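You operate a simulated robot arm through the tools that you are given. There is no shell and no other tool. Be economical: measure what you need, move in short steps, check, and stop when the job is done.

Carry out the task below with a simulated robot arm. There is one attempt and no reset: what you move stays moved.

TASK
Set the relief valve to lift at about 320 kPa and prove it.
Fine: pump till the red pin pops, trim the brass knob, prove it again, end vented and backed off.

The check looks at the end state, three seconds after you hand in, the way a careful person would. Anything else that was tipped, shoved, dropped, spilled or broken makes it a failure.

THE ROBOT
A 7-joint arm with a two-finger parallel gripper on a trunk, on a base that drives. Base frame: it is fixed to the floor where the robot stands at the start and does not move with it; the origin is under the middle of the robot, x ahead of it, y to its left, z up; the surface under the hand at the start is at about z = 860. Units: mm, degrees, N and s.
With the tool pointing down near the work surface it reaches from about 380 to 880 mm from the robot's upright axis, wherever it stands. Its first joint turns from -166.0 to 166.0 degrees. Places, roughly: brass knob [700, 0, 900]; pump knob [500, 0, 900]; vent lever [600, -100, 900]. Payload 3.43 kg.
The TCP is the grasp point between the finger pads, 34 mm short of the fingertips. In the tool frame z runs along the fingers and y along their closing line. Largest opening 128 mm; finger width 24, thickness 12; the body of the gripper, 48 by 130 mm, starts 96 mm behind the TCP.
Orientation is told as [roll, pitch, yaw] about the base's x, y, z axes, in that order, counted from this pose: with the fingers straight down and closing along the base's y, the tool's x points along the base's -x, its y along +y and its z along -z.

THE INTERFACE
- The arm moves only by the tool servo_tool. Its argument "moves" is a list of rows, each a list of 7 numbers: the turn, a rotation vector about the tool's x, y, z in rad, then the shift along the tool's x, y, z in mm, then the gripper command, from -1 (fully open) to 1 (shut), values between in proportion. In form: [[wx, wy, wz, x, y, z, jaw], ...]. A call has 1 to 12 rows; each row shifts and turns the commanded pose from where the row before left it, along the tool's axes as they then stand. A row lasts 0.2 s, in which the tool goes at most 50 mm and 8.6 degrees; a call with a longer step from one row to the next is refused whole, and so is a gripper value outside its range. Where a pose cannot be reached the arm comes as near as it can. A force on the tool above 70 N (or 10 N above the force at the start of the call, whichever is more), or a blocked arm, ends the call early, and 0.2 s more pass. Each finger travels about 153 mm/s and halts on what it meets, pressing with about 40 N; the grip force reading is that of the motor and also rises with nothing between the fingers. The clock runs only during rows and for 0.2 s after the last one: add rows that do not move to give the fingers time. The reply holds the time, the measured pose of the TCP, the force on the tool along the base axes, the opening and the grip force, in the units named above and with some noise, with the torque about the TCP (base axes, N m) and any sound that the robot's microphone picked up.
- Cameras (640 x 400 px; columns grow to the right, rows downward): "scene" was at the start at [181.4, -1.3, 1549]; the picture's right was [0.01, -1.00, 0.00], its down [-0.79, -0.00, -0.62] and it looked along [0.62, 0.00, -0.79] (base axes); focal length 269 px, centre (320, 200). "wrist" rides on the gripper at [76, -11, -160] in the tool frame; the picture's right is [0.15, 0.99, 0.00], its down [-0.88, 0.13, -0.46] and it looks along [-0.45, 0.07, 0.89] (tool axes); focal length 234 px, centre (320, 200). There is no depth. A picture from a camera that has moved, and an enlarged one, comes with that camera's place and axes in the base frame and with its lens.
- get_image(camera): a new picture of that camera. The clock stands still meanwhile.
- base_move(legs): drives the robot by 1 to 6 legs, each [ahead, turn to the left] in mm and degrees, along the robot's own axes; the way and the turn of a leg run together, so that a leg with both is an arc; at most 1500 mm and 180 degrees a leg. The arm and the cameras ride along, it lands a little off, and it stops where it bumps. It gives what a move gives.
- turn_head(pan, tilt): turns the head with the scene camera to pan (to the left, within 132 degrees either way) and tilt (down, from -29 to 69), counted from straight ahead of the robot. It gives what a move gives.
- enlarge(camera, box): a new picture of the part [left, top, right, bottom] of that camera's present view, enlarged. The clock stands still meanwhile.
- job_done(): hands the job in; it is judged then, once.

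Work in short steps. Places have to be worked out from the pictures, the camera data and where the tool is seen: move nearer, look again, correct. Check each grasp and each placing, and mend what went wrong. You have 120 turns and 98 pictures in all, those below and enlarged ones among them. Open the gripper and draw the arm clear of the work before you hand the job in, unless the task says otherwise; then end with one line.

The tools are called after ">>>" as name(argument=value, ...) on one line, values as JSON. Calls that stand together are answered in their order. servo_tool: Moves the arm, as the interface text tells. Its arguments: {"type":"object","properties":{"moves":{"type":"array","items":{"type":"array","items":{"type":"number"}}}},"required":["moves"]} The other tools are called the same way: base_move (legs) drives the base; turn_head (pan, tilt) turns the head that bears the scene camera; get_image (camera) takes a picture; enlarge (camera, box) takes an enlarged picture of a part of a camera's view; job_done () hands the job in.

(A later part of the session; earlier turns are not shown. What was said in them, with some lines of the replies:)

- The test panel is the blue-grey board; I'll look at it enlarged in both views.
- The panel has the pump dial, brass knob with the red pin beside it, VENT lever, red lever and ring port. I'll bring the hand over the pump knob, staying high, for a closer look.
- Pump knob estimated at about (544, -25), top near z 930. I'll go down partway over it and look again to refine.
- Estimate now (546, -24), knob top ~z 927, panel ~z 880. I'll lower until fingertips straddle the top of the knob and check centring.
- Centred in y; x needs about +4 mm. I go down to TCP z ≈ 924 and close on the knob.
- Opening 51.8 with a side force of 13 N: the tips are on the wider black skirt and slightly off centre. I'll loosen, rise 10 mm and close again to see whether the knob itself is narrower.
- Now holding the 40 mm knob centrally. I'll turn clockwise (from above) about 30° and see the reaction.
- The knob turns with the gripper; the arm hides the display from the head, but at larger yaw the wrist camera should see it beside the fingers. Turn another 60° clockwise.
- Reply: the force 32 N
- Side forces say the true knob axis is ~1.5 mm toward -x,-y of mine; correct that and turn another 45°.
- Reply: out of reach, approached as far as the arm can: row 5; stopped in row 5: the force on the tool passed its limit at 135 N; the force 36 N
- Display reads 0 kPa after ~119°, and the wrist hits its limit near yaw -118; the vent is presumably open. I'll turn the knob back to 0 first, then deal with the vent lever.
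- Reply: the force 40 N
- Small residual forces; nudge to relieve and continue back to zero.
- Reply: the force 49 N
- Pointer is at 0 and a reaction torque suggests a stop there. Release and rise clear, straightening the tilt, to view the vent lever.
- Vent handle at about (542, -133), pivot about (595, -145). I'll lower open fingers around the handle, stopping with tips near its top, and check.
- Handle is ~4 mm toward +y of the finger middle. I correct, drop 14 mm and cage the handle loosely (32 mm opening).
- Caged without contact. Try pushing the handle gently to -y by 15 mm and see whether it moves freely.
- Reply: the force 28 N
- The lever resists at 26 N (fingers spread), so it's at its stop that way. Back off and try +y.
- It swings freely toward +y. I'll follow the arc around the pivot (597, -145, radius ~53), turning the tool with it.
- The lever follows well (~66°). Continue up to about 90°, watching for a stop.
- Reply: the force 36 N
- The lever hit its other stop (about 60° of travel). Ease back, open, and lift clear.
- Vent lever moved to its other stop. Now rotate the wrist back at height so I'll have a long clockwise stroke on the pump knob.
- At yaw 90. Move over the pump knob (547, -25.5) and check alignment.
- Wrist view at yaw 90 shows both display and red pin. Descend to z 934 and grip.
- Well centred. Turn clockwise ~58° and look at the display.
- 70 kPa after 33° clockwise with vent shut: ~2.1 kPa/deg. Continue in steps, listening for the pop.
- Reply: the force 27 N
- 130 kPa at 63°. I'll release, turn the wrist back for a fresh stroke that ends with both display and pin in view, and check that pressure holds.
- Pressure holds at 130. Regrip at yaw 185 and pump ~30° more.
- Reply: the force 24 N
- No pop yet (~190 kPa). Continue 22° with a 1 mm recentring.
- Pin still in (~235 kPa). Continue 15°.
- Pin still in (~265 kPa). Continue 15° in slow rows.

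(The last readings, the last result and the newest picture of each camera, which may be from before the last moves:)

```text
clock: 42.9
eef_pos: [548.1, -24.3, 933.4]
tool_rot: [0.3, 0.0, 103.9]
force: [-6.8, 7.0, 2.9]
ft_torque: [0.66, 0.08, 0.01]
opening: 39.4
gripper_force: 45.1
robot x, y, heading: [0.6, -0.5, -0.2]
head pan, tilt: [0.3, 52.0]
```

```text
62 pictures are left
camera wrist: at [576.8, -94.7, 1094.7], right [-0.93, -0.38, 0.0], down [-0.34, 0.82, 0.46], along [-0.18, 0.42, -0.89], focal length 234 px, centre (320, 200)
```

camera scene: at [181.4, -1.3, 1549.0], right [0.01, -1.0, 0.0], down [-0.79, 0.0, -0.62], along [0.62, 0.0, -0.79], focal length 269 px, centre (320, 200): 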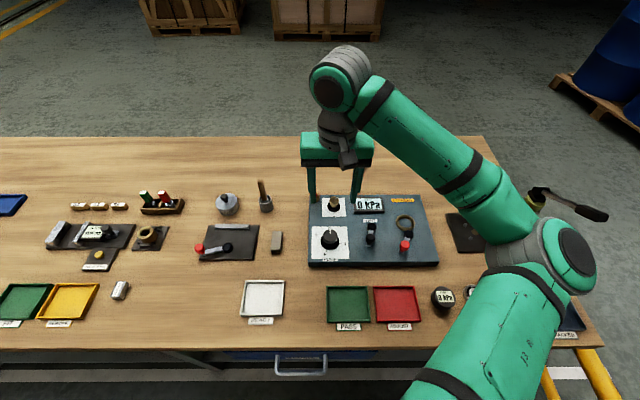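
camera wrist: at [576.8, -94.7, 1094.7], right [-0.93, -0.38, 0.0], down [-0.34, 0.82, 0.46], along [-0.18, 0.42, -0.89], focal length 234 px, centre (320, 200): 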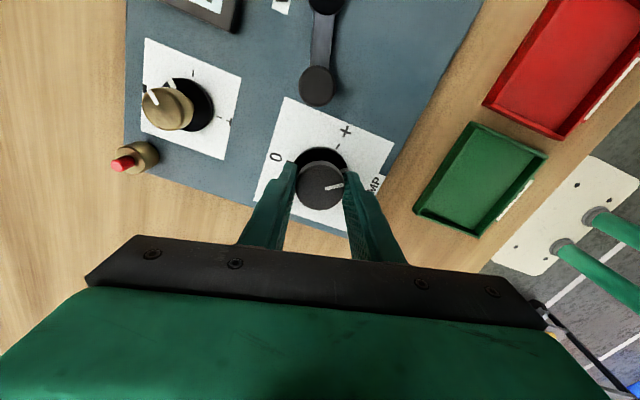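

The red pin now stands out — popped somewhere between ~265 and ~295 kPa. I release and rise a bit to read the display.

>>> servo_tool(moves=[[0, 0, 0, 0, 0, 0, 0.1], [0, 0, 0, 0, 0, -20, 0.1], [0, 0, 0.1, 0, 0, -30, 0.1], [0, 0, 0.1, 0, 0, 0, 0.1], [0, 0, 0, 0, 0, 0, 0.1]])

>>> get_image(camera="wrist")

```text
clock: 44.1
eef_pos: [547.0, -24.7, 985.6]
tool_rot: [0.3, 0.1, 92.4]
force: [0.5, 0.0, -0.8]
ft_torque: [0.0, 0.0, 0.0]
opening: 57.9
gripper_force: 0.1
robot x, y, heading: [0.6, -2.5, 0.1]
head pan, tilt: [0.3, 52.0]
```

```text
61 pictures are left
camera wrist: at [562.0, -99.3, 1145.0], right [-0.98, -0.19, 0.0], down [-0.17, 0.87, 0.46], along [-0.09, 0.45, -0.89], focal length 234 px, centre (320, 200)
```

wrist: 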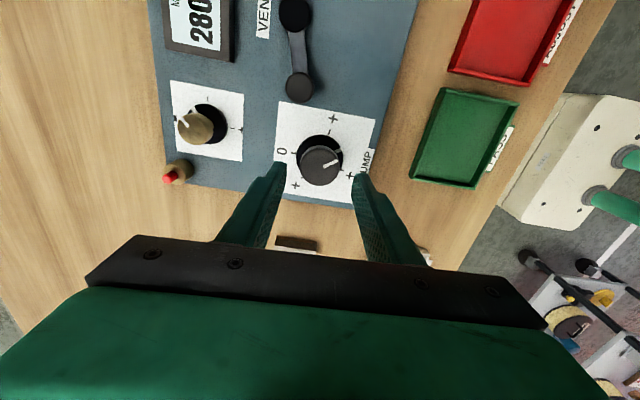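

Display reads 280 kPa with the pin out, so present set is ~280; it must go up ~40. Look closely at the brass knob scale.

>>> enlarge(camera="wrist", box=[150, 0, 260, 200])

```text
2.00 times, centred on (205, 100) of wrist
camera zoom: at [562.0, -99.3, 1145.0], right [-0.98, -0.19, 0.0], down [-0.17, 0.87, 0.46], along [-0.09, 0.45, -0.89], focal length 468 px, centre (550, 400)
```

zoom: 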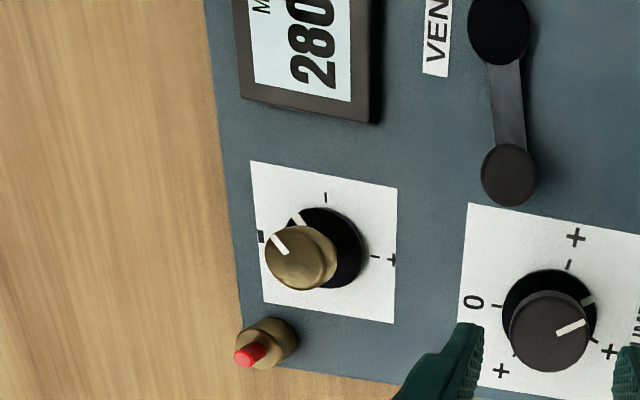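

Scale: minus on the far side, plus on the near side via the right, so clockwise raises; pointer is ~45° from minus. Move over the brass knob (~670, -37).

>>> servo_tool(moves=[[0, 0, 0, 5.7, -40.8, 0, 0.25], [0, 0, 0, 5.7, -40.8, 0, 0.25], [0, 0, 0, 5.6, -40.8, 0, 0.25], [0, 0, 0, 0, 0, 0, 0.25]])

>>> get_image(camera="wrist")

>>> enlarge(camera="scene", box=[290, 180, 450, 280])

```text
clock: 45.1
eef_pos: [671.7, -38.4, 983.7]
tool_rot: [0.2, 0.2, 92.4]
force: [-0.9, -0.2, -0.2]
ft_torque: [-0.01, 0.0, 0.0]
opening: 48.0
gripper_force: 0.0
robot x, y, heading: [-1.5, 2.0, -0.2]
head pan, tilt: [0.3, 52.0]
```

```text
59 pictures are left
camera wrist: at [686.4, -111.5, 1144.2], right [-0.98, -0.19, 0.0], down [-0.17, 0.87, 0.46], along [-0.09, 0.45, -0.89], focal length 234 px, centre (320, 200)
```

wrist: 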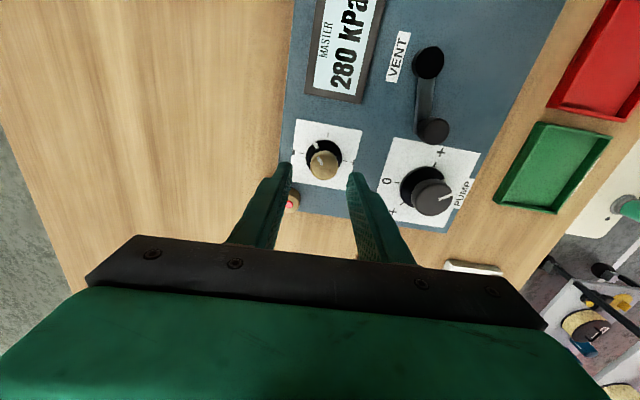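

```text
4.00 times, centred on (370, 230) of scene
camera zoom: at [181.1, -1.3, 1549.0], right [0.0, -1.0, 0.0], down [-0.79, 0.0, -0.62], along [0.62, 0.0, -0.79], focal length 1077 px, centre (120, 80)
```

zoom: 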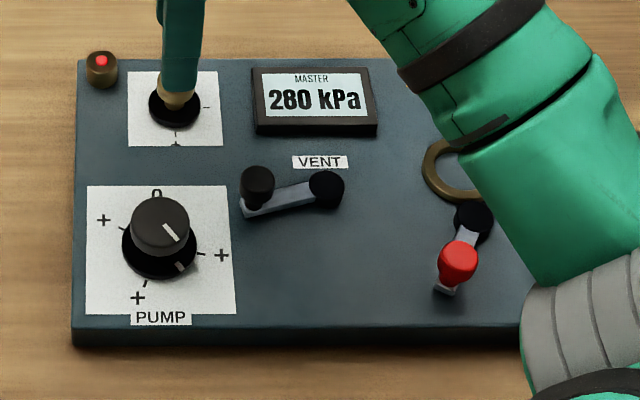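

Both cameras now show the display (280). Knob centre ≈ (667, -36); adjust and lower to z ≈ 936, then grip.

>>> servo_tool(moves=[[0, 0, 0, -1.6, 3, 15, 0.25], [0, 0, 0, 0, 0, 17, 0.25], [0, 0, 0, 0, 0, 16, 0.25], [0, 0, 0, 0, 0, 0, 0.4], [0, 0, 0, 0, 0, 0, 1], [0, 0, 0, 0, 0, 0, 1]])

>>> get_image(camera="wrist")

```text
clock: 46.5
eef_pos: [666.5, -39.1, 934.7]
tool_rot: [0.3, 0.3, 92.3]
force: [0.6, -21.7, -7.6]
ft_torque: [0.21, -1.02, -0.02]
opening: 27.2
gripper_force: 45.1
robot x, y, heading: [-3.8, -1.3, -0.1]
head pan, tilt: [0.3, 52.0]
```

```text
57 pictures are left
camera wrist: at [682.3, -111.9, 1095.7], right [-0.98, -0.19, 0.01], down [-0.16, 0.88, 0.45], along [-0.09, 0.44, -0.89], focal length 234 px, centre (320, 200)
```

wrist: 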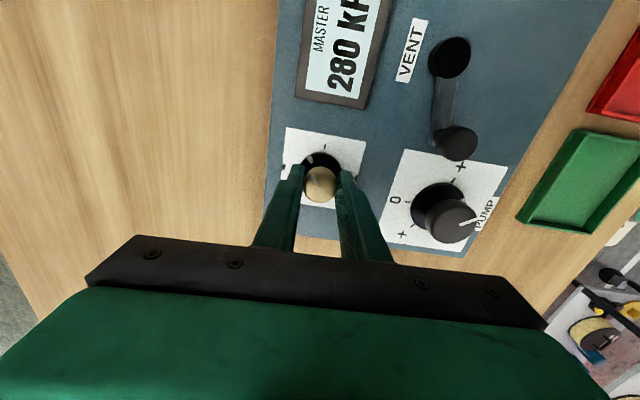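

Gripped (27 mm). Recentre 2 mm and turn clockwise 15°.

>>> servo_tool(moves=[[0, 0, 0, 2.2, 0, 0, 1], [0, 0, 0.13, 0, 0, 0, 1], [0, 0, 0.13, 0, 0, 0, 1], [0, 0, 0, 0, 0, 0, 1]])

>>> get_image(camera="wrist")

>>> enlarge(camera="scene", box=[290, 180, 450, 280])

```text
clock: 47.5
eef_pos: [667.6, -38.2, 934.3]
tool_rot: [0.4, 0.0, 77.6]
force: [-18.9, -24.7, -7.6]
ft_torque: [0.5, -0.28, 0.02]
opening: 27.0
gripper_force: 45.7
robot x, y, heading: [0.0, 2.4, -0.2]
head pan, tilt: [0.3, 52.0]
```

```text
56 pictures are left
camera wrist: at [663.1, -113.5, 1095.6], right [-1.0, 0.07, 0.01], down [0.07, 0.89, 0.45], along [0.03, 0.45, -0.89], focal length 234 px, centre (320, 200)
```

wrist: 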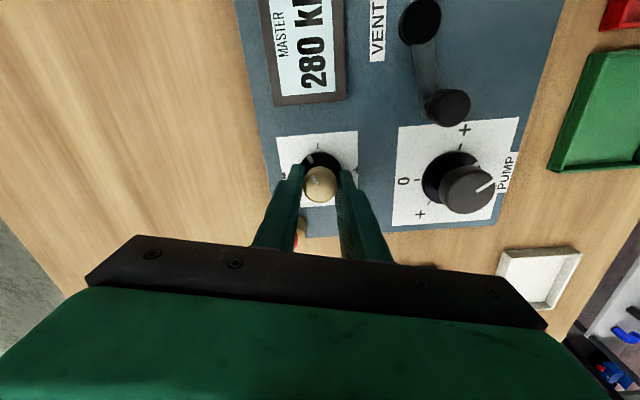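

```text
4.00 times, centred on (370, 230) of scene
camera zoom: at [181.5, -2.4, 1549.0], right [0.01, -1.0, 0.0], down [-0.79, 0.0, -0.62], along [0.62, 0.0, -0.79], focal length 1077 px, centre (120, 80)
```

zoom: 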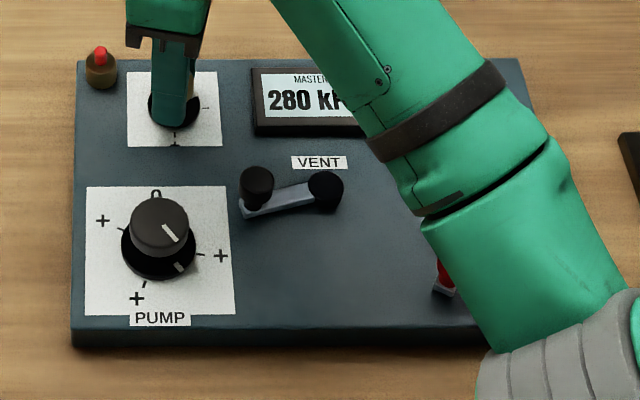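

The pin was down in the scene view before trimming and is out now — unclear. Wait a second and look again.

>>> servo_tool(moves=[[0, 0, 0, 0, 1, 0, 1], [0, 0, 0, 0, 0, 0, 1], [0, 0, 0, 0, 0, 0, 1], [0, 0, 0, 0, 0, 0, 1]])

>>> enlarge(camera="scene", box=[290, 180, 450, 280])

```text
clock: 48.5
eef_pos: [666.7, -38.2, 935.3]
tool_rot: [0.2, 0.1, 77.5]
force: [1.7, -22.8, -13.1]
ft_torque: [-0.26, -0.58, 0.01]
opening: 27.1
gripper_force: 45.1
robot x, y, heading: [0.5, -0.7, -0.2]
head pan, tilt: [0.3, 52.0]
```

```text
4.00 times, centred on (370, 230) of scene
camera zoom: at [181.8, -2.0, 1548.9], right [0.01, -1.0, 0.0], down [-0.79, 0.0, -0.61], along [0.61, 0.0, -0.79], focal length 1077 px, centre (120, 80)
```

zoom: 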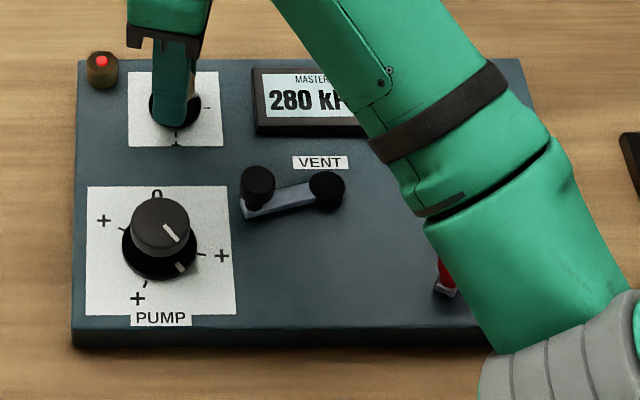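

Pin back in now. Check whether it cycles on its own: idle briefly and look again.

>>> servo_tool(moves=[[0, 0, 0, 0, 0, 0, 1], [0, 0, 0, 0, 0, 0, 1], [0, 0, 0, 0, 0, 0, 1]])

>>> enlarge(camera="scene", box=[305, 185, 385, 235])

>>> servo_tool(moves=[[0, 0, 0, 0, 0, 0, 1], [0, 0, 0, 0, 0, 0, 1]])

>>> enlarge(camera="scene", box=[305, 185, 385, 235])

```text
clock: 49.3
eef_pos: [667.6, -38.7, 936.4]
tool_rot: [0.2, 0.1, 77.4]
force: [13.1, -23.3, -10.5]
ft_torque: [-0.61, 0.47, 0.03]
opening: 27.3
gripper_force: 45.0
robot x, y, heading: [-0.3, -1.4, 0.2]
head pan, tilt: [0.3, 52.0]
```

```text
8.00 times, centred on (345, 210) of scene
camera zoom: at [181.6, -2.0, 1548.8], right [0.01, -1.0, 0.0], down [-0.79, 0.0, -0.61], along [0.61, 0.0, -0.79], focal length 2154 px, centre (120, 120)
```

zoom: 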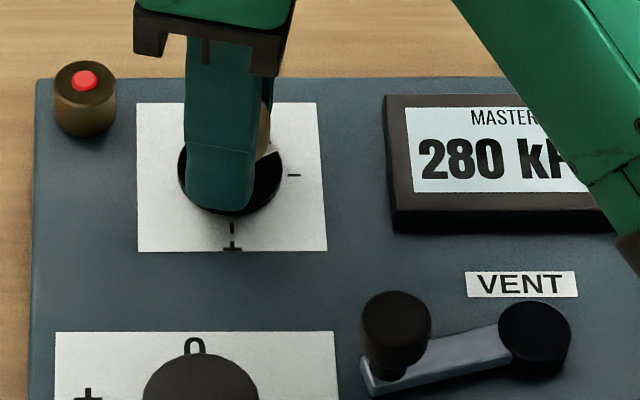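

```text
clock: 49.9
eef_pos: [667.3, -37.8, 935.1]
tool_rot: [0.2, 0.0, 77.5]
force: [14.7, -22.7, -10.5]
ft_torque: [-0.28, -0.8, 0.0]
opening: 27.6
gripper_force: 45.4
robot x, y, heading: [-2.0, 1.4, 0.2]
head pan, tilt: [0.3, 52.0]
```

```text
8.00 times, centred on (345, 210) of scene
camera zoom: at [181.8, -2.1, 1548.9], right [0.01, -1.0, 0.0], down [-0.79, 0.0, -0.61], along [0.61, 0.0, -0.79], focal length 2154 px, centre (120, 120)
```

zoom: 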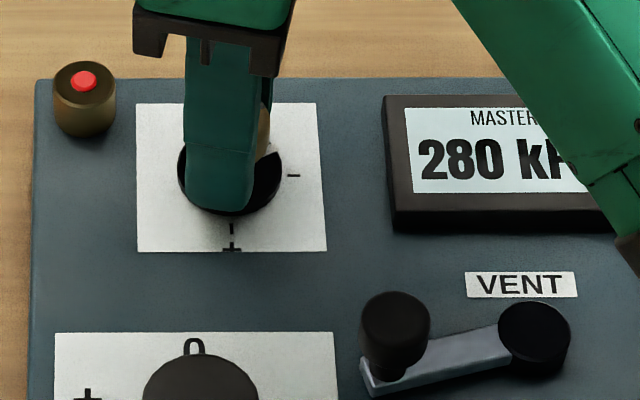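

Pin stays in at 280, so it pops on lift then reseats. Leave the brass knob, and pump up from here with the wrist at a yaw (~100→80) where both pin and display are visible.

>>> servo_tool(moves=[[0, 0, 0, 0, 0, 0, 0.25], [0, 0, 0, 0, 0, -15, 0.25], [0, 0, -0.13, 0, 0, -35, 0.2], [0, 0, -0.13, 0, 0, 0, 0.1], [0, 0, -0.13, 0, 0, 0, 0.1], [0, 0, 0, -11.6, 39, 0, 0.1], [0, 0, 0, -11.6, 39, 0, 0.1], [0, 0, 0, -11.6, 39, 0, 0.1], [0, 0, 0, 0, 0, 0, 0.1]])

>>> get_image(camera="wrist")

```text
clock: 51.9
eef_pos: [544.9, -21.5, 987.4]
tool_rot: [0.3, 0.0, 99.9]
force: [-0.6, 0.2, -0.3]
ft_torque: [0.0, -0.01, -0.02]
opening: 57.7
gripper_force: 0.1
robot x, y, heading: [-2.4, -0.6, -0.1]
head pan, tilt: [0.3, 52.0]
```

```text
51 pictures are left
camera wrist: at [569.4, -93.8, 1147.4], right [-0.95, -0.31, 0.0], down [-0.28, 0.85, 0.46], along [-0.15, 0.43, -0.89], focal length 234 px, centre (320, 200)
```

wrist: 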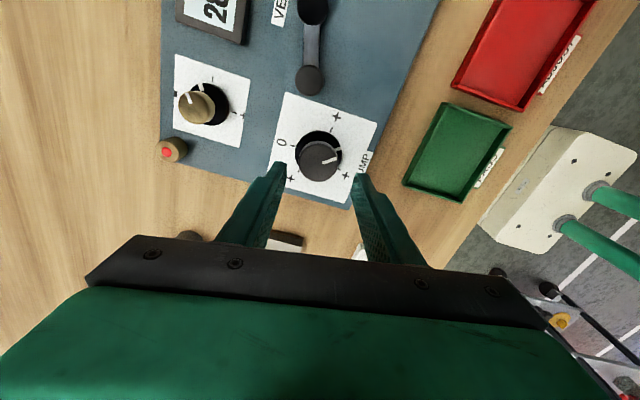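

Align (4 mm), lower, grip, and start with 6° of pump.

>>> servo_tool(moves=[[0, 0, 0, 4, -1.3, 20, 0.1], [0, 0, 0, 0, 0, 20, 0.1], [0, 0, 0, 0, 0, 11, 0.1], [0, 0, 0, 0, 0, 0, 0.4], [0, 0, 0, 0, 0, 0, 1], [0, 0, 0, 0, 0, 0, 1], [0, 0, 0.05, 0, 0, 0, 1], [0, 0, 0.05, 0, 0, 0, 1]])

>>> get_image(camera="wrist")

```text
clock: 53.7
eef_pos: [547.4, -27.0, 935.3]
tool_rot: [0.1, 0.0, 94.0]
force: [18.4, 10.9, 10.2]
ft_torque: [-0.26, -0.09, -0.03]
opening: 38.9
gripper_force: 44.8
robot x, y, heading: [-0.4, -1.5, -0.3]
head pan, tilt: [0.3, 52.0]
```

```text
50 pictures are left
camera wrist: at [564.0, -100.6, 1095.7], right [-0.98, -0.22, 0.0], down [-0.19, 0.87, 0.46], along [-0.1, 0.45, -0.89], focal length 234 px, centre (320, 200)
```

wrist: 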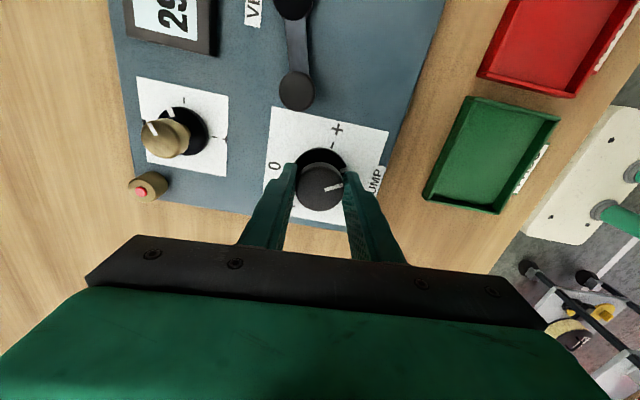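

Display shows 29x with pin still in: clockwise raised the set. Pump 5° more.

>>> servo_tool(moves=[[0, 0, 0.045, 0, 0, 0, 1], [0, 0, 0.045, 0, 0, 0, 1]])

>>> enlarge(camera="wrist", box=[80, 0, 280, 220])

```text
clock: 54.3
eef_pos: [546.9, -25.9, 934.2]
tool_rot: [0.2, -0.1, 89.0]
force: [19.7, 9.6, 10.6]
ft_torque: [1.36, -0.83, -0.05]
opening: 38.9
gripper_force: 45.5
robot x, y, heading: [1.3, -0.7, -0.0]
head pan, tilt: [0.3, 52.0]
```

```text
1.82 times, centred on (180, 110) of wrist
camera zoom: at [557.4, -101.6, 1095.8], right [-0.99, -0.13, 0.0], down [-0.11, 0.88, 0.46], along [-0.06, 0.45, -0.89], focal length 426 px, centre (574, 364)
```

zoom: 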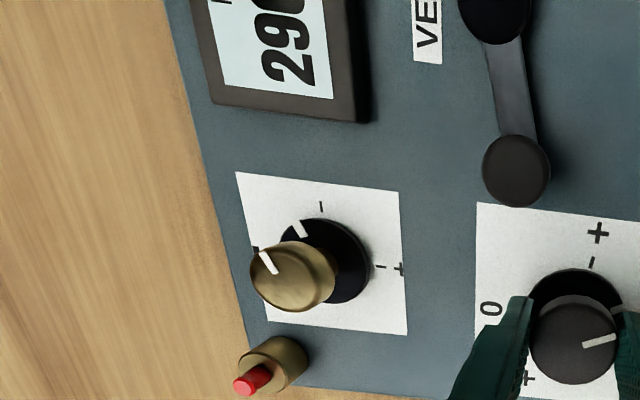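

It popped between 295 and 300 (display 290 after). Need ~25 kPa more: go to the brass knob and turn further clockwise.

>>> servo_tool(moves=[[0, 0, 0, 0, 0, 0, 0.1], [0, 0, 0, 0, 0, -20, 0.1], [0, 0, 0, 0, 0, -30, 0.1], [0, 0, 0, 4, -40, 0, 0.2], [0, 0, 0, 4, -40, 0, 0.25], [0, 0, 0, 4, -40, 0, 0.25], [0, 0, 0, 0, 0, 0, 0.25]])

>>> get_image(camera="wrist")

```text
clock: 55.9
eef_pos: [667.0, -42.3, 985.1]
tool_rot: [0.2, 0.1, 89.0]
force: [0.2, 0.0, -0.2]
ft_torque: [0.02, 0.01, -0.03]
opening: 48.3
gripper_force: 0.1
robot x, y, heading: [-0.7, -2.8, -0.1]
head pan, tilt: [0.3, 52.0]
```

```text
48 pictures are left
camera wrist: at [678.2, -116.5, 1145.2], right [-0.99, -0.13, 0.0], down [-0.11, 0.88, 0.46], along [-0.06, 0.45, -0.89], focal length 234 px, centre (320, 200)
```

wrist: 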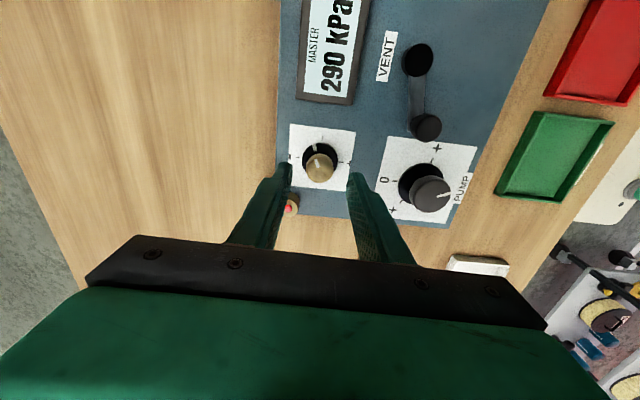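

Lower, grip brass knob, turn clockwise 25°.

>>> servo_tool(moves=[[0, 0, 0, -1.5, 0, 17, 0.25], [0, 0, 0, 0, 0, 17, 0.25], [0, 0, 0, 0, 0, 16, 0.25], [0, 0, 0, 0, 0, 0, 0.4], [0, 0, 0, 0, 0, 0, 1], [0, 0, 0, 0, 0, 0, 1], [0, 0, 0.145, 0, 0, 0, 1], [0, 0, 0.145, 0, 0, 0, 1], [0, 0, 0.145, 0, 0, 0, 1], [0, 0, 0, 0, 0, 0, 1]])

>>> enlarge(camera="scene", box=[305, 185, 385, 235])

```text
clock: 58.1
eef_pos: [667.2, -38.9, 935.3]
tool_rot: [0.2, 0.1, 64.0]
force: [1.8, -2.5, -5.1]
ft_torque: [0.84, -0.59, -0.01]
opening: 27.8
gripper_force: 44.9
robot x, y, heading: [2.3, -0.8, 0.2]
head pan, tilt: [0.3, 52.0]
```

```text
8.00 times, centred on (345, 210) of scene
camera zoom: at [181.5, -1.3, 1548.9], right [0.01, -1.0, 0.0], down [-0.79, 0.0, -0.61], along [0.61, 0.0, -0.79], focal length 2154 px, centre (120, 120)
```

zoom: 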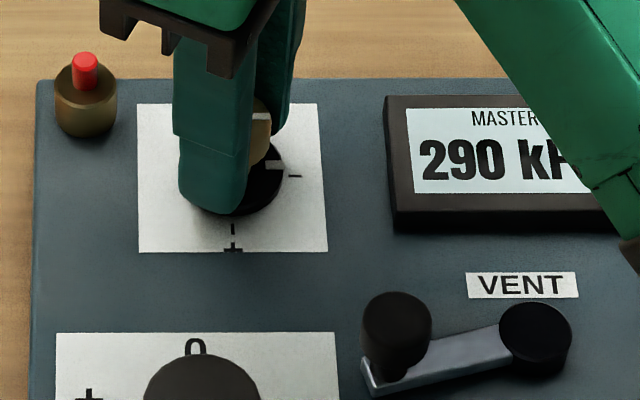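

Pin out right after the turn, display 290; the pointer is near the 3 o'clock tick. Release, return to the pump knob at yaw ~100 and look.

>>> servo_tool(moves=[[0, 0, 0, 0, 0, 0, 0.25], [0, 0, 0, 0, 0, -15, 0.25], [0, 0, -0.14, 0, 0, -35, 0.2], [0, 0, -0.14, 0, 0, 0, 0.1], [0, 0, -0.14, 0, 0, 0, 0.1], [0, 0, -0.14, 0, 0, 0, 0.1], [0, 0, -0.07, 0, 0, 0, 0.1], [0, 0, 0, -11.2, 39, 0, 0.1], [0, 0, 0, -11.2, 39, 0, 0.1], [0, 0, 0, -11.2, 39, 0, 0.1], [0, 0, 0, 0, 0, 0, 0.1]])

>>> get_image(camera="wrist")

```text
clock: 60.5
eef_pos: [544.8, -27.0, 983.9]
tool_rot: [0.3, 0.0, 100.2]
force: [-0.1, -0.1, -0.1]
ft_torque: [0.03, -0.04, 0.01]
opening: 57.4
gripper_force: 0.0
robot x, y, heading: [-1.3, 0.7, -0.2]
head pan, tilt: [0.3, 52.0]
```

```text
46 pictures are left
camera wrist: at [570.2, -98.7, 1144.1], right [-0.95, -0.32, 0.0], down [-0.28, 0.84, 0.46], along [-0.15, 0.43, -0.89], focal length 234 px, centre (320, 200)
```

wrist: 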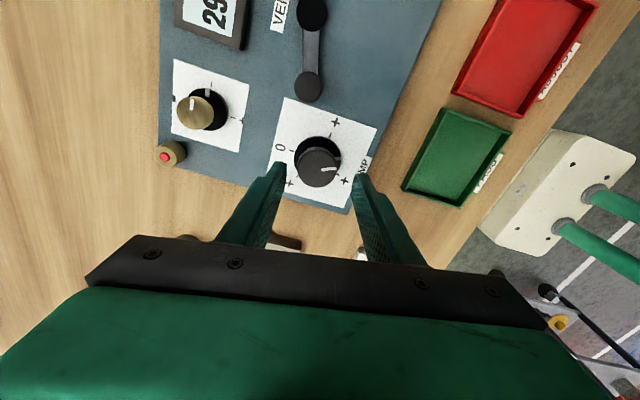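

Pin in. Grip pump knob, pump 7°.

>>> servo_tool(moves=[[0, 0, 0, -0.6, -1.5, 20, 0.1], [0, 0, 0, 0, 0, 20, 0.1], [0, 0, 0, 0, 0, 9, 0.1], [0, 0, 0, 0, 0, 0, 0.4], [0, 0, 0, 0, 0, 0, 1], [0, 0, 0, 0, 0, 0, 1], [0, 0, 0.06, 0, 0, 0, 1], [0, 0, 0.06, 0, 0, 0, 1]])

>>> enlarge(camera="wrist", box=[80, 0, 280, 220])

```text
clock: 62.3
eef_pos: [547.2, -26.4, 936.2]
tool_rot: [0.2, 0.0, 93.3]
force: [1.2, 2.9, -4.5]
ft_torque: [0.74, -0.65, 0.01]
opening: 39.8
gripper_force: 44.9
robot x, y, heading: [-2.9, -0.6, -0.3]
head pan, tilt: [0.3, 52.0]
```

```text
1.82 times, centred on (180, 110) of wrist
camera zoom: at [563.5, -99.9, 1096.3], right [-0.98, -0.2, 0.0], down [-0.18, 0.87, 0.46], along [-0.1, 0.45, -0.89], focal length 426 px, centre (574, 364)
```

zoom: 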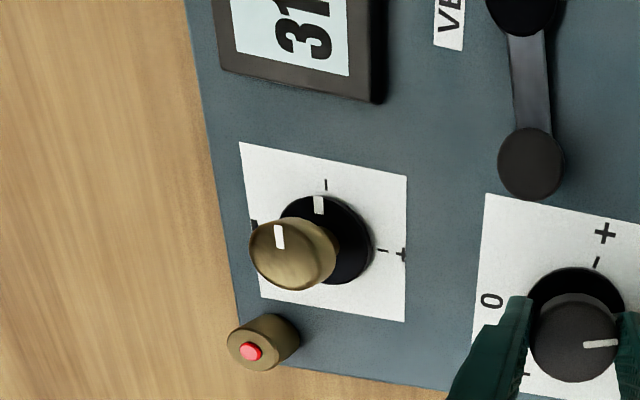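

310, pin in. Step 2.5° at a time.

>>> servo_tool(moves=[[0, 0, 0.045, 0, 0, 0, 1]])

>>> enlarge(camera="wrist", box=[80, 0, 280, 220])

>>> servo_tool(moves=[[0, 0, 0.045, 0, 0, 0, 1]])

>>> enlarge(camera="wrist", box=[80, 0, 280, 220])

```text
clock: 62.7
eef_pos: [546.8, -26.2, 935.3]
tool_rot: [0.3, 0.0, 90.7]
force: [-1.1, 5.2, -4.8]
ft_torque: [0.96, -0.29, 0.01]
opening: 39.8
gripper_force: 44.8
robot x, y, heading: [0.8, -2.1, -0.1]
head pan, tilt: [0.3, 52.0]
```

```text
1.82 times, centred on (180, 110) of wrist
camera zoom: at [560.1, -100.5, 1096.3], right [-0.99, -0.16, 0.01], down [-0.14, 0.88, 0.46], along [-0.08, 0.45, -0.89], focal length 426 px, centre (574, 364)
```

zoom: 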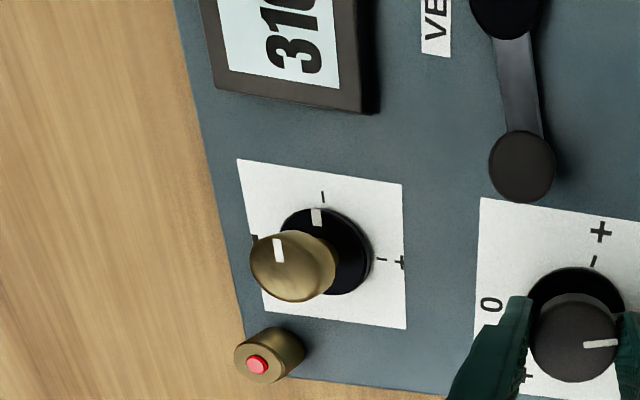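

```text
clock: 63.1
eef_pos: [546.6, -26.6, 936.3]
tool_rot: [0.3, 0.1, 88.3]
force: [0.9, 6.0, -7.1]
ft_torque: [0.77, 0.09, -0.02]
opening: 39.9
gripper_force: 44.9
robot x, y, heading: [1.3, 0.0, 0.2]
head pan, tilt: [0.3, 52.0]
```

```text
1.82 times, centred on (180, 110) of wrist
camera zoom: at [556.6, -100.9, 1096.4], right [-0.99, -0.11, 0.01], down [-0.1, 0.88, 0.46], along [-0.06, 0.45, -0.89], focal length 426 px, centre (574, 364)
```

zoom: 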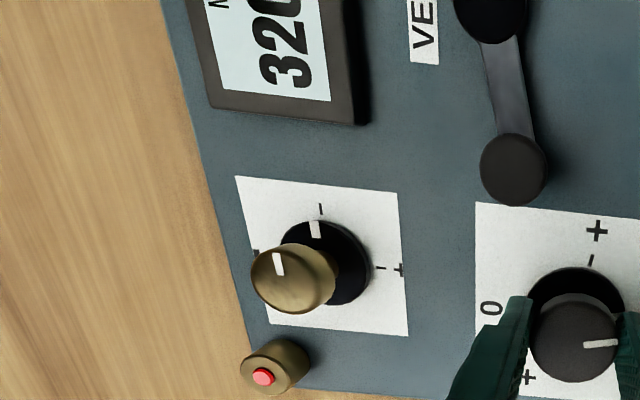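

320, pin in. Another 2.5° at a time.

>>> servo_tool(moves=[[0, 0, 0.045, 0, 0, 0, 1]])

>>> enlarge(camera="wrist", box=[80, 0, 280, 220])

>>> servo_tool(moves=[[0, 0, 0.045, 0, 0, 0, 1]])

>>> enlarge(camera="wrist", box=[80, 0, 280, 220])

```text
clock: 63.5
eef_pos: [545.9, -26.1, 935.5]
tool_rot: [0.3, 0.1, 85.6]
force: [-2.6, 4.1, -8.3]
ft_torque: [1.13, -0.23, 0.01]
opening: 39.8
gripper_force: 44.9
robot x, y, heading: [-0.2, -3.7, -0.2]
head pan, tilt: [0.3, 52.0]
```

```text
1.82 times, centred on (180, 110) of wrist
camera zoom: at [553.1, -101.2, 1096.4], right [-1.0, -0.07, 0.01], down [-0.06, 0.89, 0.45], along [-0.04, 0.45, -0.89], focal length 426 px, centre (574, 364)
```

zoom: 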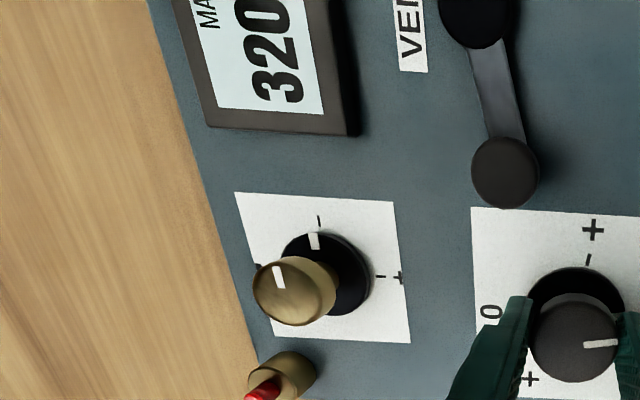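

```text
clock: 63.9
eef_pos: [547.9, -26.2, 934.9]
tool_rot: [0.4, 0.0, 83.0]
force: [-4.8, 3.1, -12.8]
ft_torque: [0.99, -0.37, 0.03]
opening: 39.8
gripper_force: 44.4
robot x, y, heading: [-3.4, -0.4, -0.0]
head pan, tilt: [0.3, 52.0]
```

```text
1.82 times, centred on (180, 110) of wrist
camera zoom: at [549.6, -101.3, 1096.4], right [-1.0, -0.02, 0.01], down [-0.02, 0.89, 0.45], along [-0.02, 0.45, -0.89], focal length 426 px, centre (574, 364)
```

zoom: 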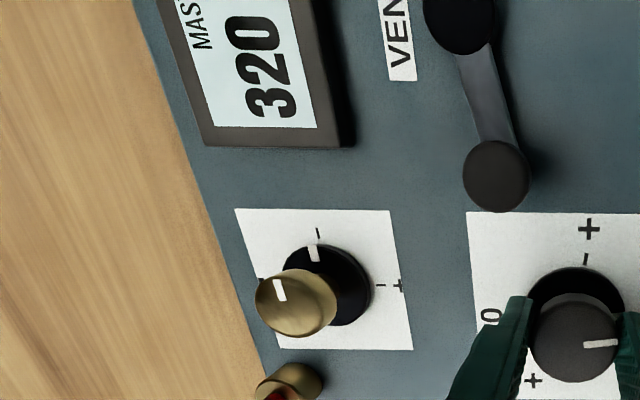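

The pin popped with the display at 320 — proven. Now back off: turn the pump knob counter-clockwise ~95° from here (pressure remains positive), then vent.

>>> servo_tool(moves=[[0, 0, -0.145, 0, 0, 0, 1], [0, 0, -0.145, 0, 0, 0, 1], [0, 0, -0.145, 0, 0, 0, 1], [0, 0, -0.145, 0, 0, 0, 1], [0, 0, -0.145, 0, 0, 0, 1], [0, 0, -0.145, 0, 0, 0, 1], [0, 0, -0.145, 0, 0, 0, 1], [0, 0, -0.145, 0, 0, 0, 1], [0, 0, -0.145, 0, 0, 0, 1], [0, 0, -0.145, 0, 0, 0, 1], [0, 0, -0.145, 0, 0, 0, 1], [0, 0, 0, 0, 0, 0, 1]])

>>> get_image(camera="wrist")

```text
clock: 66.5
eef_pos: [547.6, -26.1, 935.5]
tool_rot: [0.0, -0.2, 174.5]
force: [20.2, 21.5, -4.7]
ft_torque: [0.01, -0.23, 0.02]
opening: 39.6
gripper_force: 44.9
robot x, y, heading: [3.4, 1.9, -0.1]
head pan, tilt: [0.3, 52.0]
```

```text
40 pictures are left
camera wrist: at [625.0, -20.2, 1096.2], right [0.05, -1.0, 0.0], down [-0.89, -0.05, 0.46], along [-0.46, -0.02, -0.89], focal length 234 px, centre (320, 200)
```

wrist: 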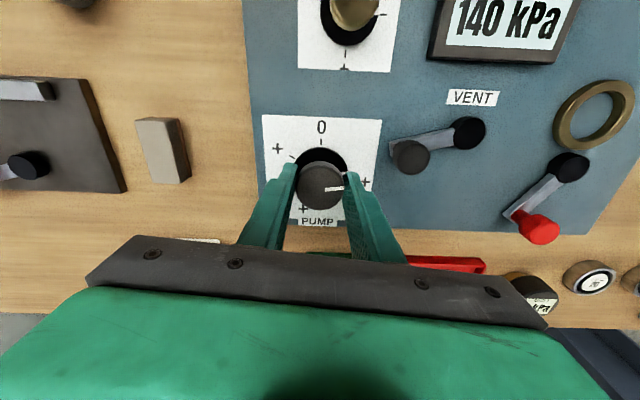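

140 kPa as expected. Release, lift, turn to yaw ~108 and move over the vent handle (~582, -96).

>>> servo_tool(moves=[[0, 0, 0, 0, 0, 0, 0.1], [0, 0, 0, 0, 0, -25, 0.1], [0, 0, 0.145, 0, 0, -25, 0.1], [0, 0, 0.145, 0, 0, 0, 0.1], [0, 0, 0.145, 0, 0, 0, 0.1], [0, 0, 0.145, 0, 0, 0, 0.1], [0, 0, 0.145, 0, 0, 0, 0.1], [0, 0, 0.145, 0, 0, 0, 0.1], [0, 0, 0.145, 0, 0, 0, 0.1], [0, 0, 0.145, 0, 0, 0, 0.1], [0, 0, 0, 38.7, -6, 0, 0.1], [0, 0, 0, 38.7, -6, 0, 0.1]])

>>> get_image(camera="wrist")

```text
clock: 69.1
eef_pos: [584.3, -95.5, 984.7]
tool_rot: [0.2, 0.1, 107.9]
force: [0.2, -0.3, -0.3]
ft_torque: [-0.01, 0.01, 0.0]
opening: 57.5
gripper_force: 0.1
robot x, y, heading: [4.4, 0.4, 0.0]
head pan, tilt: [0.3, 52.0]
```

```text
39 pictures are left
camera wrist: at [618.1, -164.1, 1146.7], right [-0.9, -0.44, 0.0], down [-0.39, 0.8, 0.46], along [-0.21, 0.41, -0.89], focal length 234 px, centre (320, 200)
```

wrist: 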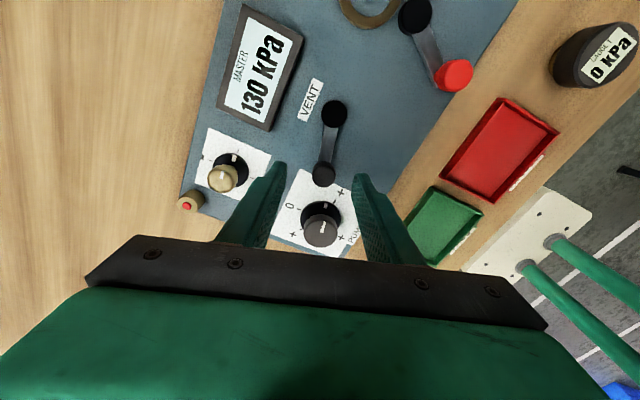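

Handle at about (575, -90). Shift, lower, and cage it.

>>> servo_tool(moves=[[0, 0, 0, -6.5, 6, 17, 0.1], [0, 0, 0, 0, 0, 17, 0.1], [0, 0, 0, 0, 0, 16, 0.1], [0, 0, 0, 0, 0, 0, 0.5], [0, 0, 0, 0, 0, 0, 0.5]])

>>> get_image(camera="wrist")

```text
clock: 70.3
eef_pos: [576.0, -92.9, 936.2]
tool_rot: [0.3, 0.0, 107.9]
force: [-0.3, -0.1, 0.7]
ft_torque: [0.0, 0.02, 0.0]
opening: 31.8
gripper_force: 0.0
robot x, y, heading: [-3.5, 0.4, 0.1]
head pan, tilt: [0.3, 52.0]
```

```text
38 pictures are left
camera wrist: at [610.1, -160.0, 1096.7], right [-0.9, -0.44, 0.0], down [-0.39, 0.8, 0.46], along [-0.21, 0.41, -0.89], focal length 234 px, centre (320, 200)
```

wrist: 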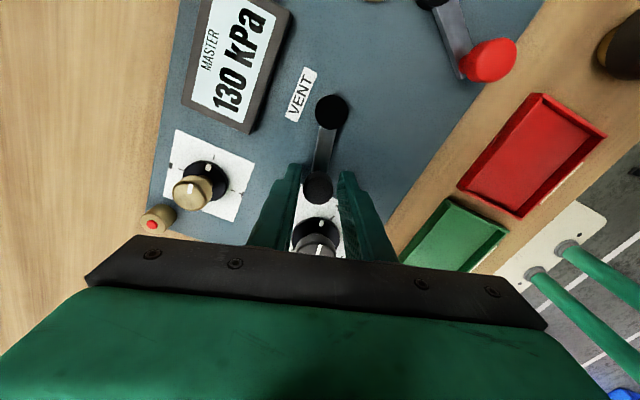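

Caged. Swing the lever back along its arc (opening the vent), ~56° first.

>>> servo_tool(moves=[[0, 0, -0.14, 0.4, 7.7, 0, 0.5], [0, 0, -0.14, 0.4, 7.7, 0, 0.5], [0, 0, -0.14, 0.4, 7.7, 0, 0.5], [0, 0, -0.14, 0.4, 7.7, 0, 0.5], [0, 0, -0.14, 0.4, 7.7, 0, 0.5], [0, 0, -0.14, 0.4, 7.7, 0, 0.5], [0, 0, -0.14, 0.4, 7.7, 0, 0.5], [0, 0, 0, 0, 0, 0, 0.5]])

>>> get_image(camera="wrist")

```text
clock: 72.1
eef_pos: [537.5, -128.3, 936.3]
tool_rot: [0.0, -0.2, 164.1]
force: [-0.2, 1.3, 0.4]
ft_torque: [0.02, -0.01, 0.01]
opening: 32.2
gripper_force: 0.3
robot x, y, heading: [-0.1, 1.3, 0.2]
head pan, tilt: [0.3, 52.0]
```

```text
37 pictures are left
camera wrist: at [614.2, -137.4, 1096.5], right [-0.13, -0.99, 0.0], down [-0.88, 0.12, 0.46], along [-0.46, 0.06, -0.89], focal length 234 px, centre (320, 200)
```

wrist: 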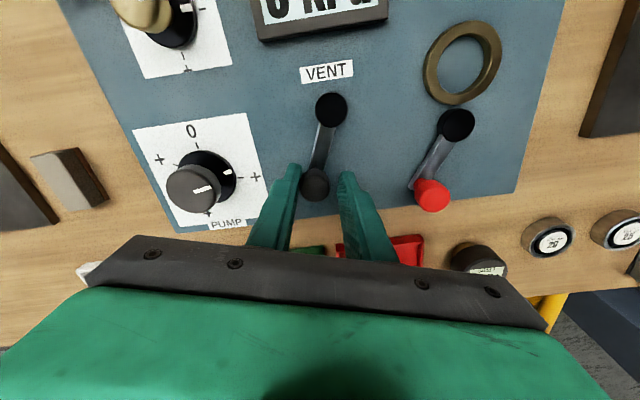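

Display 0 kPa: vented. Push a few mm more to seat the lever at its stop, then back away and lift.

>>> servo_tool(moves=[[0, 0, -0.05, 0, 5, 0, 0.5], [0, 0, 0, 0, 4, 0, 0.5], [0, 0, 0, 0, -6, 0, 0.3], [0, 0, 0, 0, 0, 0, 0.1], [0, 0, 0, 0, 0, -25, 0.1], [0, 0, 0, 0, 0, -25, 0.1], [0, 0, 0, 0, 0, 0, 0.1]])

>>> get_image(camera="wrist")

```text
clock: 73.7
eef_pos: [537.0, -130.2, 986.2]
tool_rot: [0.1, 0.0, 167.0]
force: [0.1, -0.1, 0.5]
ft_torque: [-0.03, 0.04, 0.02]
opening: 57.5
gripper_force: 0.0
robot x, y, heading: [-1.7, -0.7, 0.1]
head pan, tilt: [0.3, 52.0]
```

```text
36 pictures are left
camera wrist: at [614.4, -135.8, 1146.8], right [-0.08, -1.0, 0.0], down [-0.89, 0.07, 0.46], along [-0.46, 0.04, -0.89], focal length 234 px, centre (320, 200)
```

wrist: 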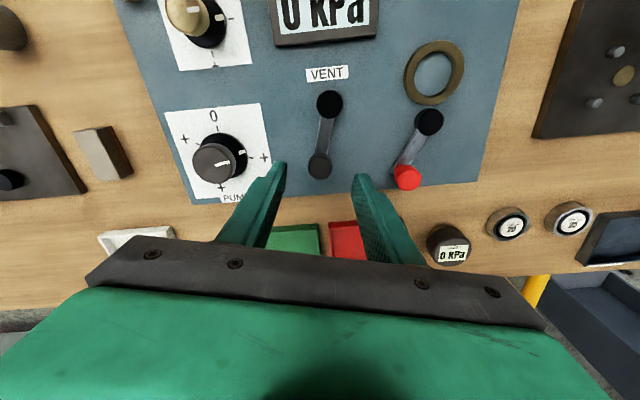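

Vent lever at its original stop, 0 kPa. Now back the pump knob off the remaining ~80°: rotate wrist to yaw 100 and go over it.

>>> servo_tool(moves=[[0, 0, 0.146, 0, 0, 0, 0.1], [0, 0, 0.146, 0, 0, 0, 0.1], [0, 0, 0.146, 0, 0, 0, 0.1], [0, 0, 0.146, 0, 0, 0, 0.1], [0, 0, 0.146, 0, 0, 0, 0.1], [0, 0, 0.146, 0, 0, 0, 0.1], [0, 0, 0.146, 0, 0, 0, 0.1], [0, 0, 0.146, 0, 0, 0, 0.1], [0, 0, 0, -34, -9.4, 0, 0.1], [0, 0, 0, -34, -9.4, 0, 0.1], [0, 0, 0, -33, -9.4, 0, 0.1], [0, 0, 0, 0, 0, 0, 0.1]])

>>> get_image(camera="wrist")

```text
clock: 76.3
eef_pos: [546.8, -26.9, 985.6]
tool_rot: [0.3, 0.0, 99.8]
force: [-0.5, -0.6, -0.1]
ft_torque: [-0.01, 0.03, -0.03]
opening: 57.8
gripper_force: 0.1
robot x, y, heading: [1.9, -0.8, -0.1]
head pan, tilt: [0.3, 52.0]
```

```text
35 pictures are left
camera wrist: at [571.8, -99.1, 1145.8], right [-0.95, -0.32, 0.0], down [-0.28, 0.85, 0.46], along [-0.15, 0.43, -0.89], focal length 234 px, centre (320, 200)
```

wrist: 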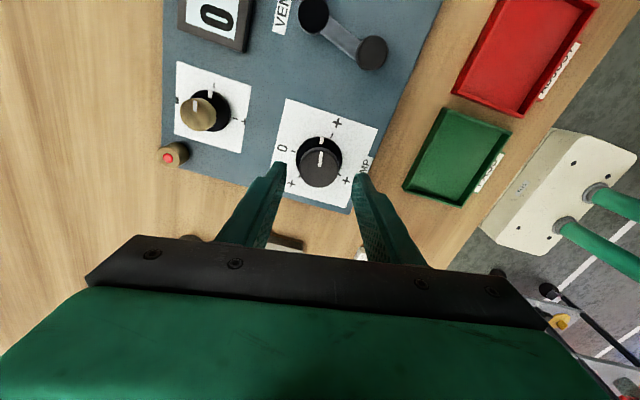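

Pin in, display 0. Grip and turn counter-clockwise 66°.

>>> servo_tool(moves=[[0, 0, 0, 0, 0, 20, 0.1], [0, 0, 0, 0, 0, 20, 0.1], [0, 0, 0, 0, 0, 10, 0.1], [0, 0, 0, 0, 0, 0, 0.4], [0, 0, 0, 0, 0, 0, 1], [0, 0, 0, 0, 0, 0, 1]])

>>> servo_tool(moves=[[0, 0, -0.145, 0, 0, 0, 1], [0, 0, -0.145, 0, 0, 0, 1], [0, 0, -0.145, 0, 0, 0, 1], [0, 0, -0.145, 0, 0, 0, 1], [0, 0, -0.145, 0, 0, 0, 1], [0, 0, -0.145, 0, 0, 0, 1], [0, 0, -0.145, 0, 0, 0, 1], [0, 0, -0.145, 0, 0, 0, 1], [0, 0, 0, 0, 0, 0, 1]])

>>> get_image(camera="wrist")

```text
clock: 77.7
eef_pos: [547.7, -26.9, 935.4]
tool_rot: [0.2, 0.0, 100.0]
force: [2.1, 4.0, 4.9]
ft_torque: [0.24, -0.35, 0.0]
opening: 39.6
gripper_force: 45.7
robot x, y, heading: [3.1, 0.1, -0.0]
head pan, tilt: [0.3, 52.0]
```

```text
clock: 79.7
eef_pos: [547.8, -25.3, 935.8]
tool_rot: [0.0, -0.2, 166.7]
force: [31.7, 19.6, -5.7]
ft_torque: [-0.05, -0.16, -0.03]
opening: 39.8
gripper_force: 45.6
robot x, y, heading: [-2.8, -2.4, -0.2]
head pan, tilt: [0.3, 52.0]
```

```text
34 pictures are left
camera wrist: at [625.3, -31.3, 1096.2], right [-0.09, -1.0, 0.0], down [-0.89, 0.08, 0.46], along [-0.46, 0.04, -0.89], focal length 234 px, centre (320, 200)
```

wrist: 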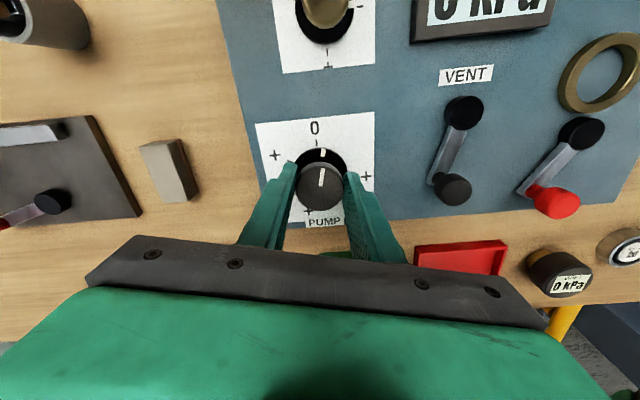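

About 10–14° left. Recentre slightly and finish to the 0 stop.

>>> servo_tool(moves=[[0, 0, -0.1, 1.2, -1.2, 0, 1], [0, 0, -0.08, 0, 0, 0, 1], [0, 0, -0.03, 0, 0, 0, 1], [0, 0, 0, 0, 0, 0, 1]])

>>> enlarge(camera="wrist", box=[230, 100, 410, 240])

```text
clock: 80.7
eef_pos: [549.3, -23.8, 935.7]
tool_rot: [0.1, -0.4, 178.6]
force: [11.3, 15.9, -6.5]
ft_torque: [0.78, -0.36, -0.06]
opening: 39.5
gripper_force: 44.8
robot x, y, heading: [-4.7, 1.9, 0.1]
head pan, tilt: [0.3, 52.0]
```

```text
2.86 times, centred on (320, 170) of wrist
camera zoom: at [625.5, -14.7, 1096.0], right [0.12, -0.99, 0.0], down [-0.88, -0.11, 0.46], along [-0.46, -0.06, -0.89], focal length 669 px, centre (320, 286)
```

zoom: 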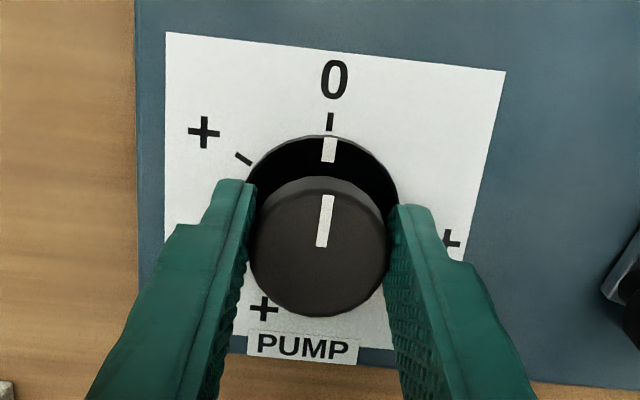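

The pointer is exactly at 0. Release, rise well clear and draw back for a last look.

>>> servo_tool(moves=[[0, 0, 0, 0, 0, 0, 0.1], [0, 0, 0, 0, 0, 0, 0.1], [0, 0, 0, 0, 0, -25, 0.1], [0, 0, 0, 0, 0, -40, 0.1], [0, 0, 0, 0, 0, -40, -0.2], [0, 0, 0, 0, -40, -40, -0.2], [0, 0, 0, 0, -40, -40, -0.5], [0, 0, 0, 0, -40, -30, -0.5], [0, 0, 0, 0, -40, 0, -0.5], [0, 0, 0, 0, 0, 0, -0.5]])

>>> get_image(camera="scene")

>>> enlarge(camera="scene", box=[290, 180, 450, 280])

```text
refused: row 6 steps farther than a row can; nothing moved
```

```text
32 pictures are left
camera scene: at [181.5, -0.6, 1548.9], right [0.01, -1.0, 0.0], down [-0.79, 0.0, -0.61], along [0.61, 0.0, -0.79], focal length 269 px, centre (320, 200)
```

scene: 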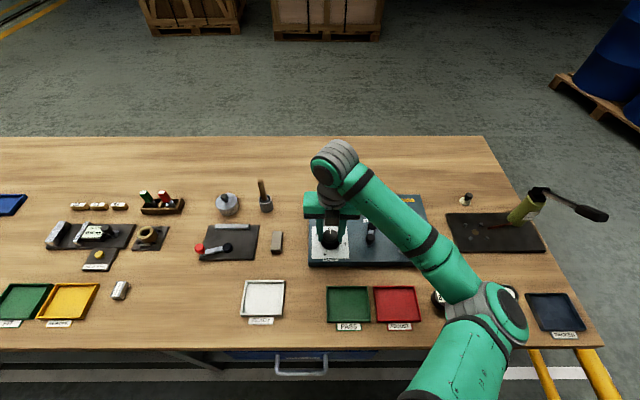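

```text
4.00 times, centred on (370, 230) of scene
camera zoom: at [181.5, -0.6, 1548.9], right [0.01, -1.0, 0.0], down [-0.79, 0.0, -0.61], along [0.61, 0.0, -0.79], focal length 1077 px, centre (120, 80)
```

zoom: 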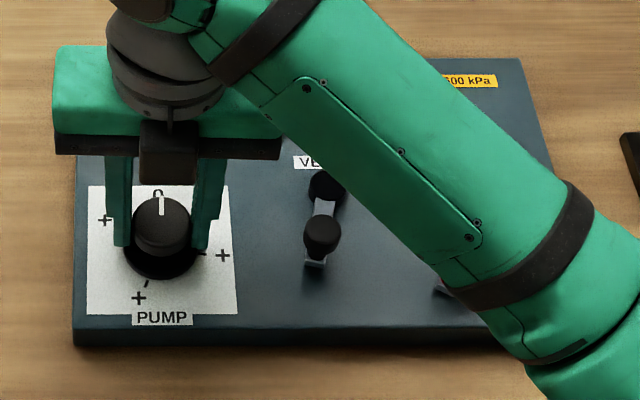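

The call was refused for too long a step; the same with smaller steps.

>>> servo_tool(moves=[[0, 0, 0, 0, 0, 0, 0.1], [0, 0, 0, 0, 0, 0, 0.1], [0, 0, 0, 0, 0, -25, 0.1], [0, 0, 0, 0, 0, -40, 0.1], [0, 0, 0, 0, 0, -40, -0.2], [0, 0, 0, 0, -30, -35, -0.2], [0, 0, 0, 0, -30, -35, -0.5], [0, 0, 0, 0, -40, -20, -0.5], [0, 0, 0, 0, -40, 0, -0.5], [0, 0, 0, 0, -40, 0, -0.5], [0, 0, 0, 0, 0, 0, -0.5]])

>>> get_image(camera="scene")

>>> enlarge(camera="scene", box=[290, 180, 450, 280])

```text
clock: 83.1
eef_pos: [555.9, 154.1, 1131.4]
tool_rot: [0.1, -0.2, 178.3]
force: [0.6, -0.6, -0.8]
ft_torque: [0.01, 0.0, -0.03]
opening: 96.2
gripper_force: 0.1
robot x, y, heading: [0.5, -0.6, -0.1]
head pan, tilt: [0.3, 52.0]
```

```text
30 pictures are left
camera scene: at [181.5, -1.2, 1549.0], right [0.01, -1.0, 0.0], down [-0.79, 0.0, -0.62], along [0.62, 0.0, -0.79], focal length 269 px, centre (320, 200)
```

scene: 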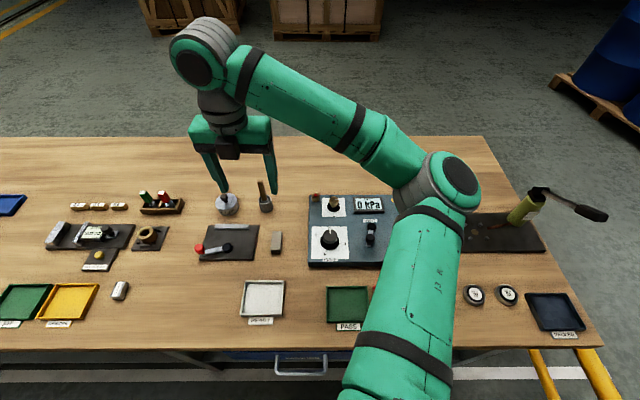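

```text
4.00 times, centred on (370, 230) of scene
camera zoom: at [181.5, -1.2, 1549.0], right [0.01, -1.0, 0.0], down [-0.79, 0.0, -0.62], along [0.62, 0.0, -0.79], focal length 1077 px, centre (120, 80)
```

zoom: 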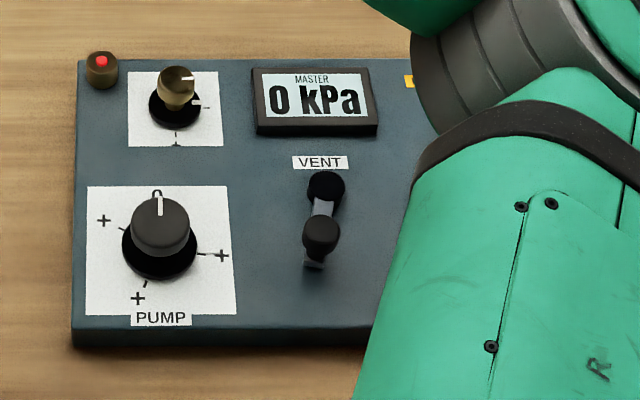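

The panel reads 0 kPa, the pin is seated, the pump is at 0, the vent lever is at its open stop, and the arm is clear. I'm handing in.

>>> job_done()

```text
The job is handed in.
```

The relief valve now lifts at about 320 kPa. After the last trim I pumped up from 290 kPa, and the red pin popped with the display at 320 (it rounds to the nearest 10). The panel is vented to 0 kPa, the pump is backed off to 0, and the arm is clear.
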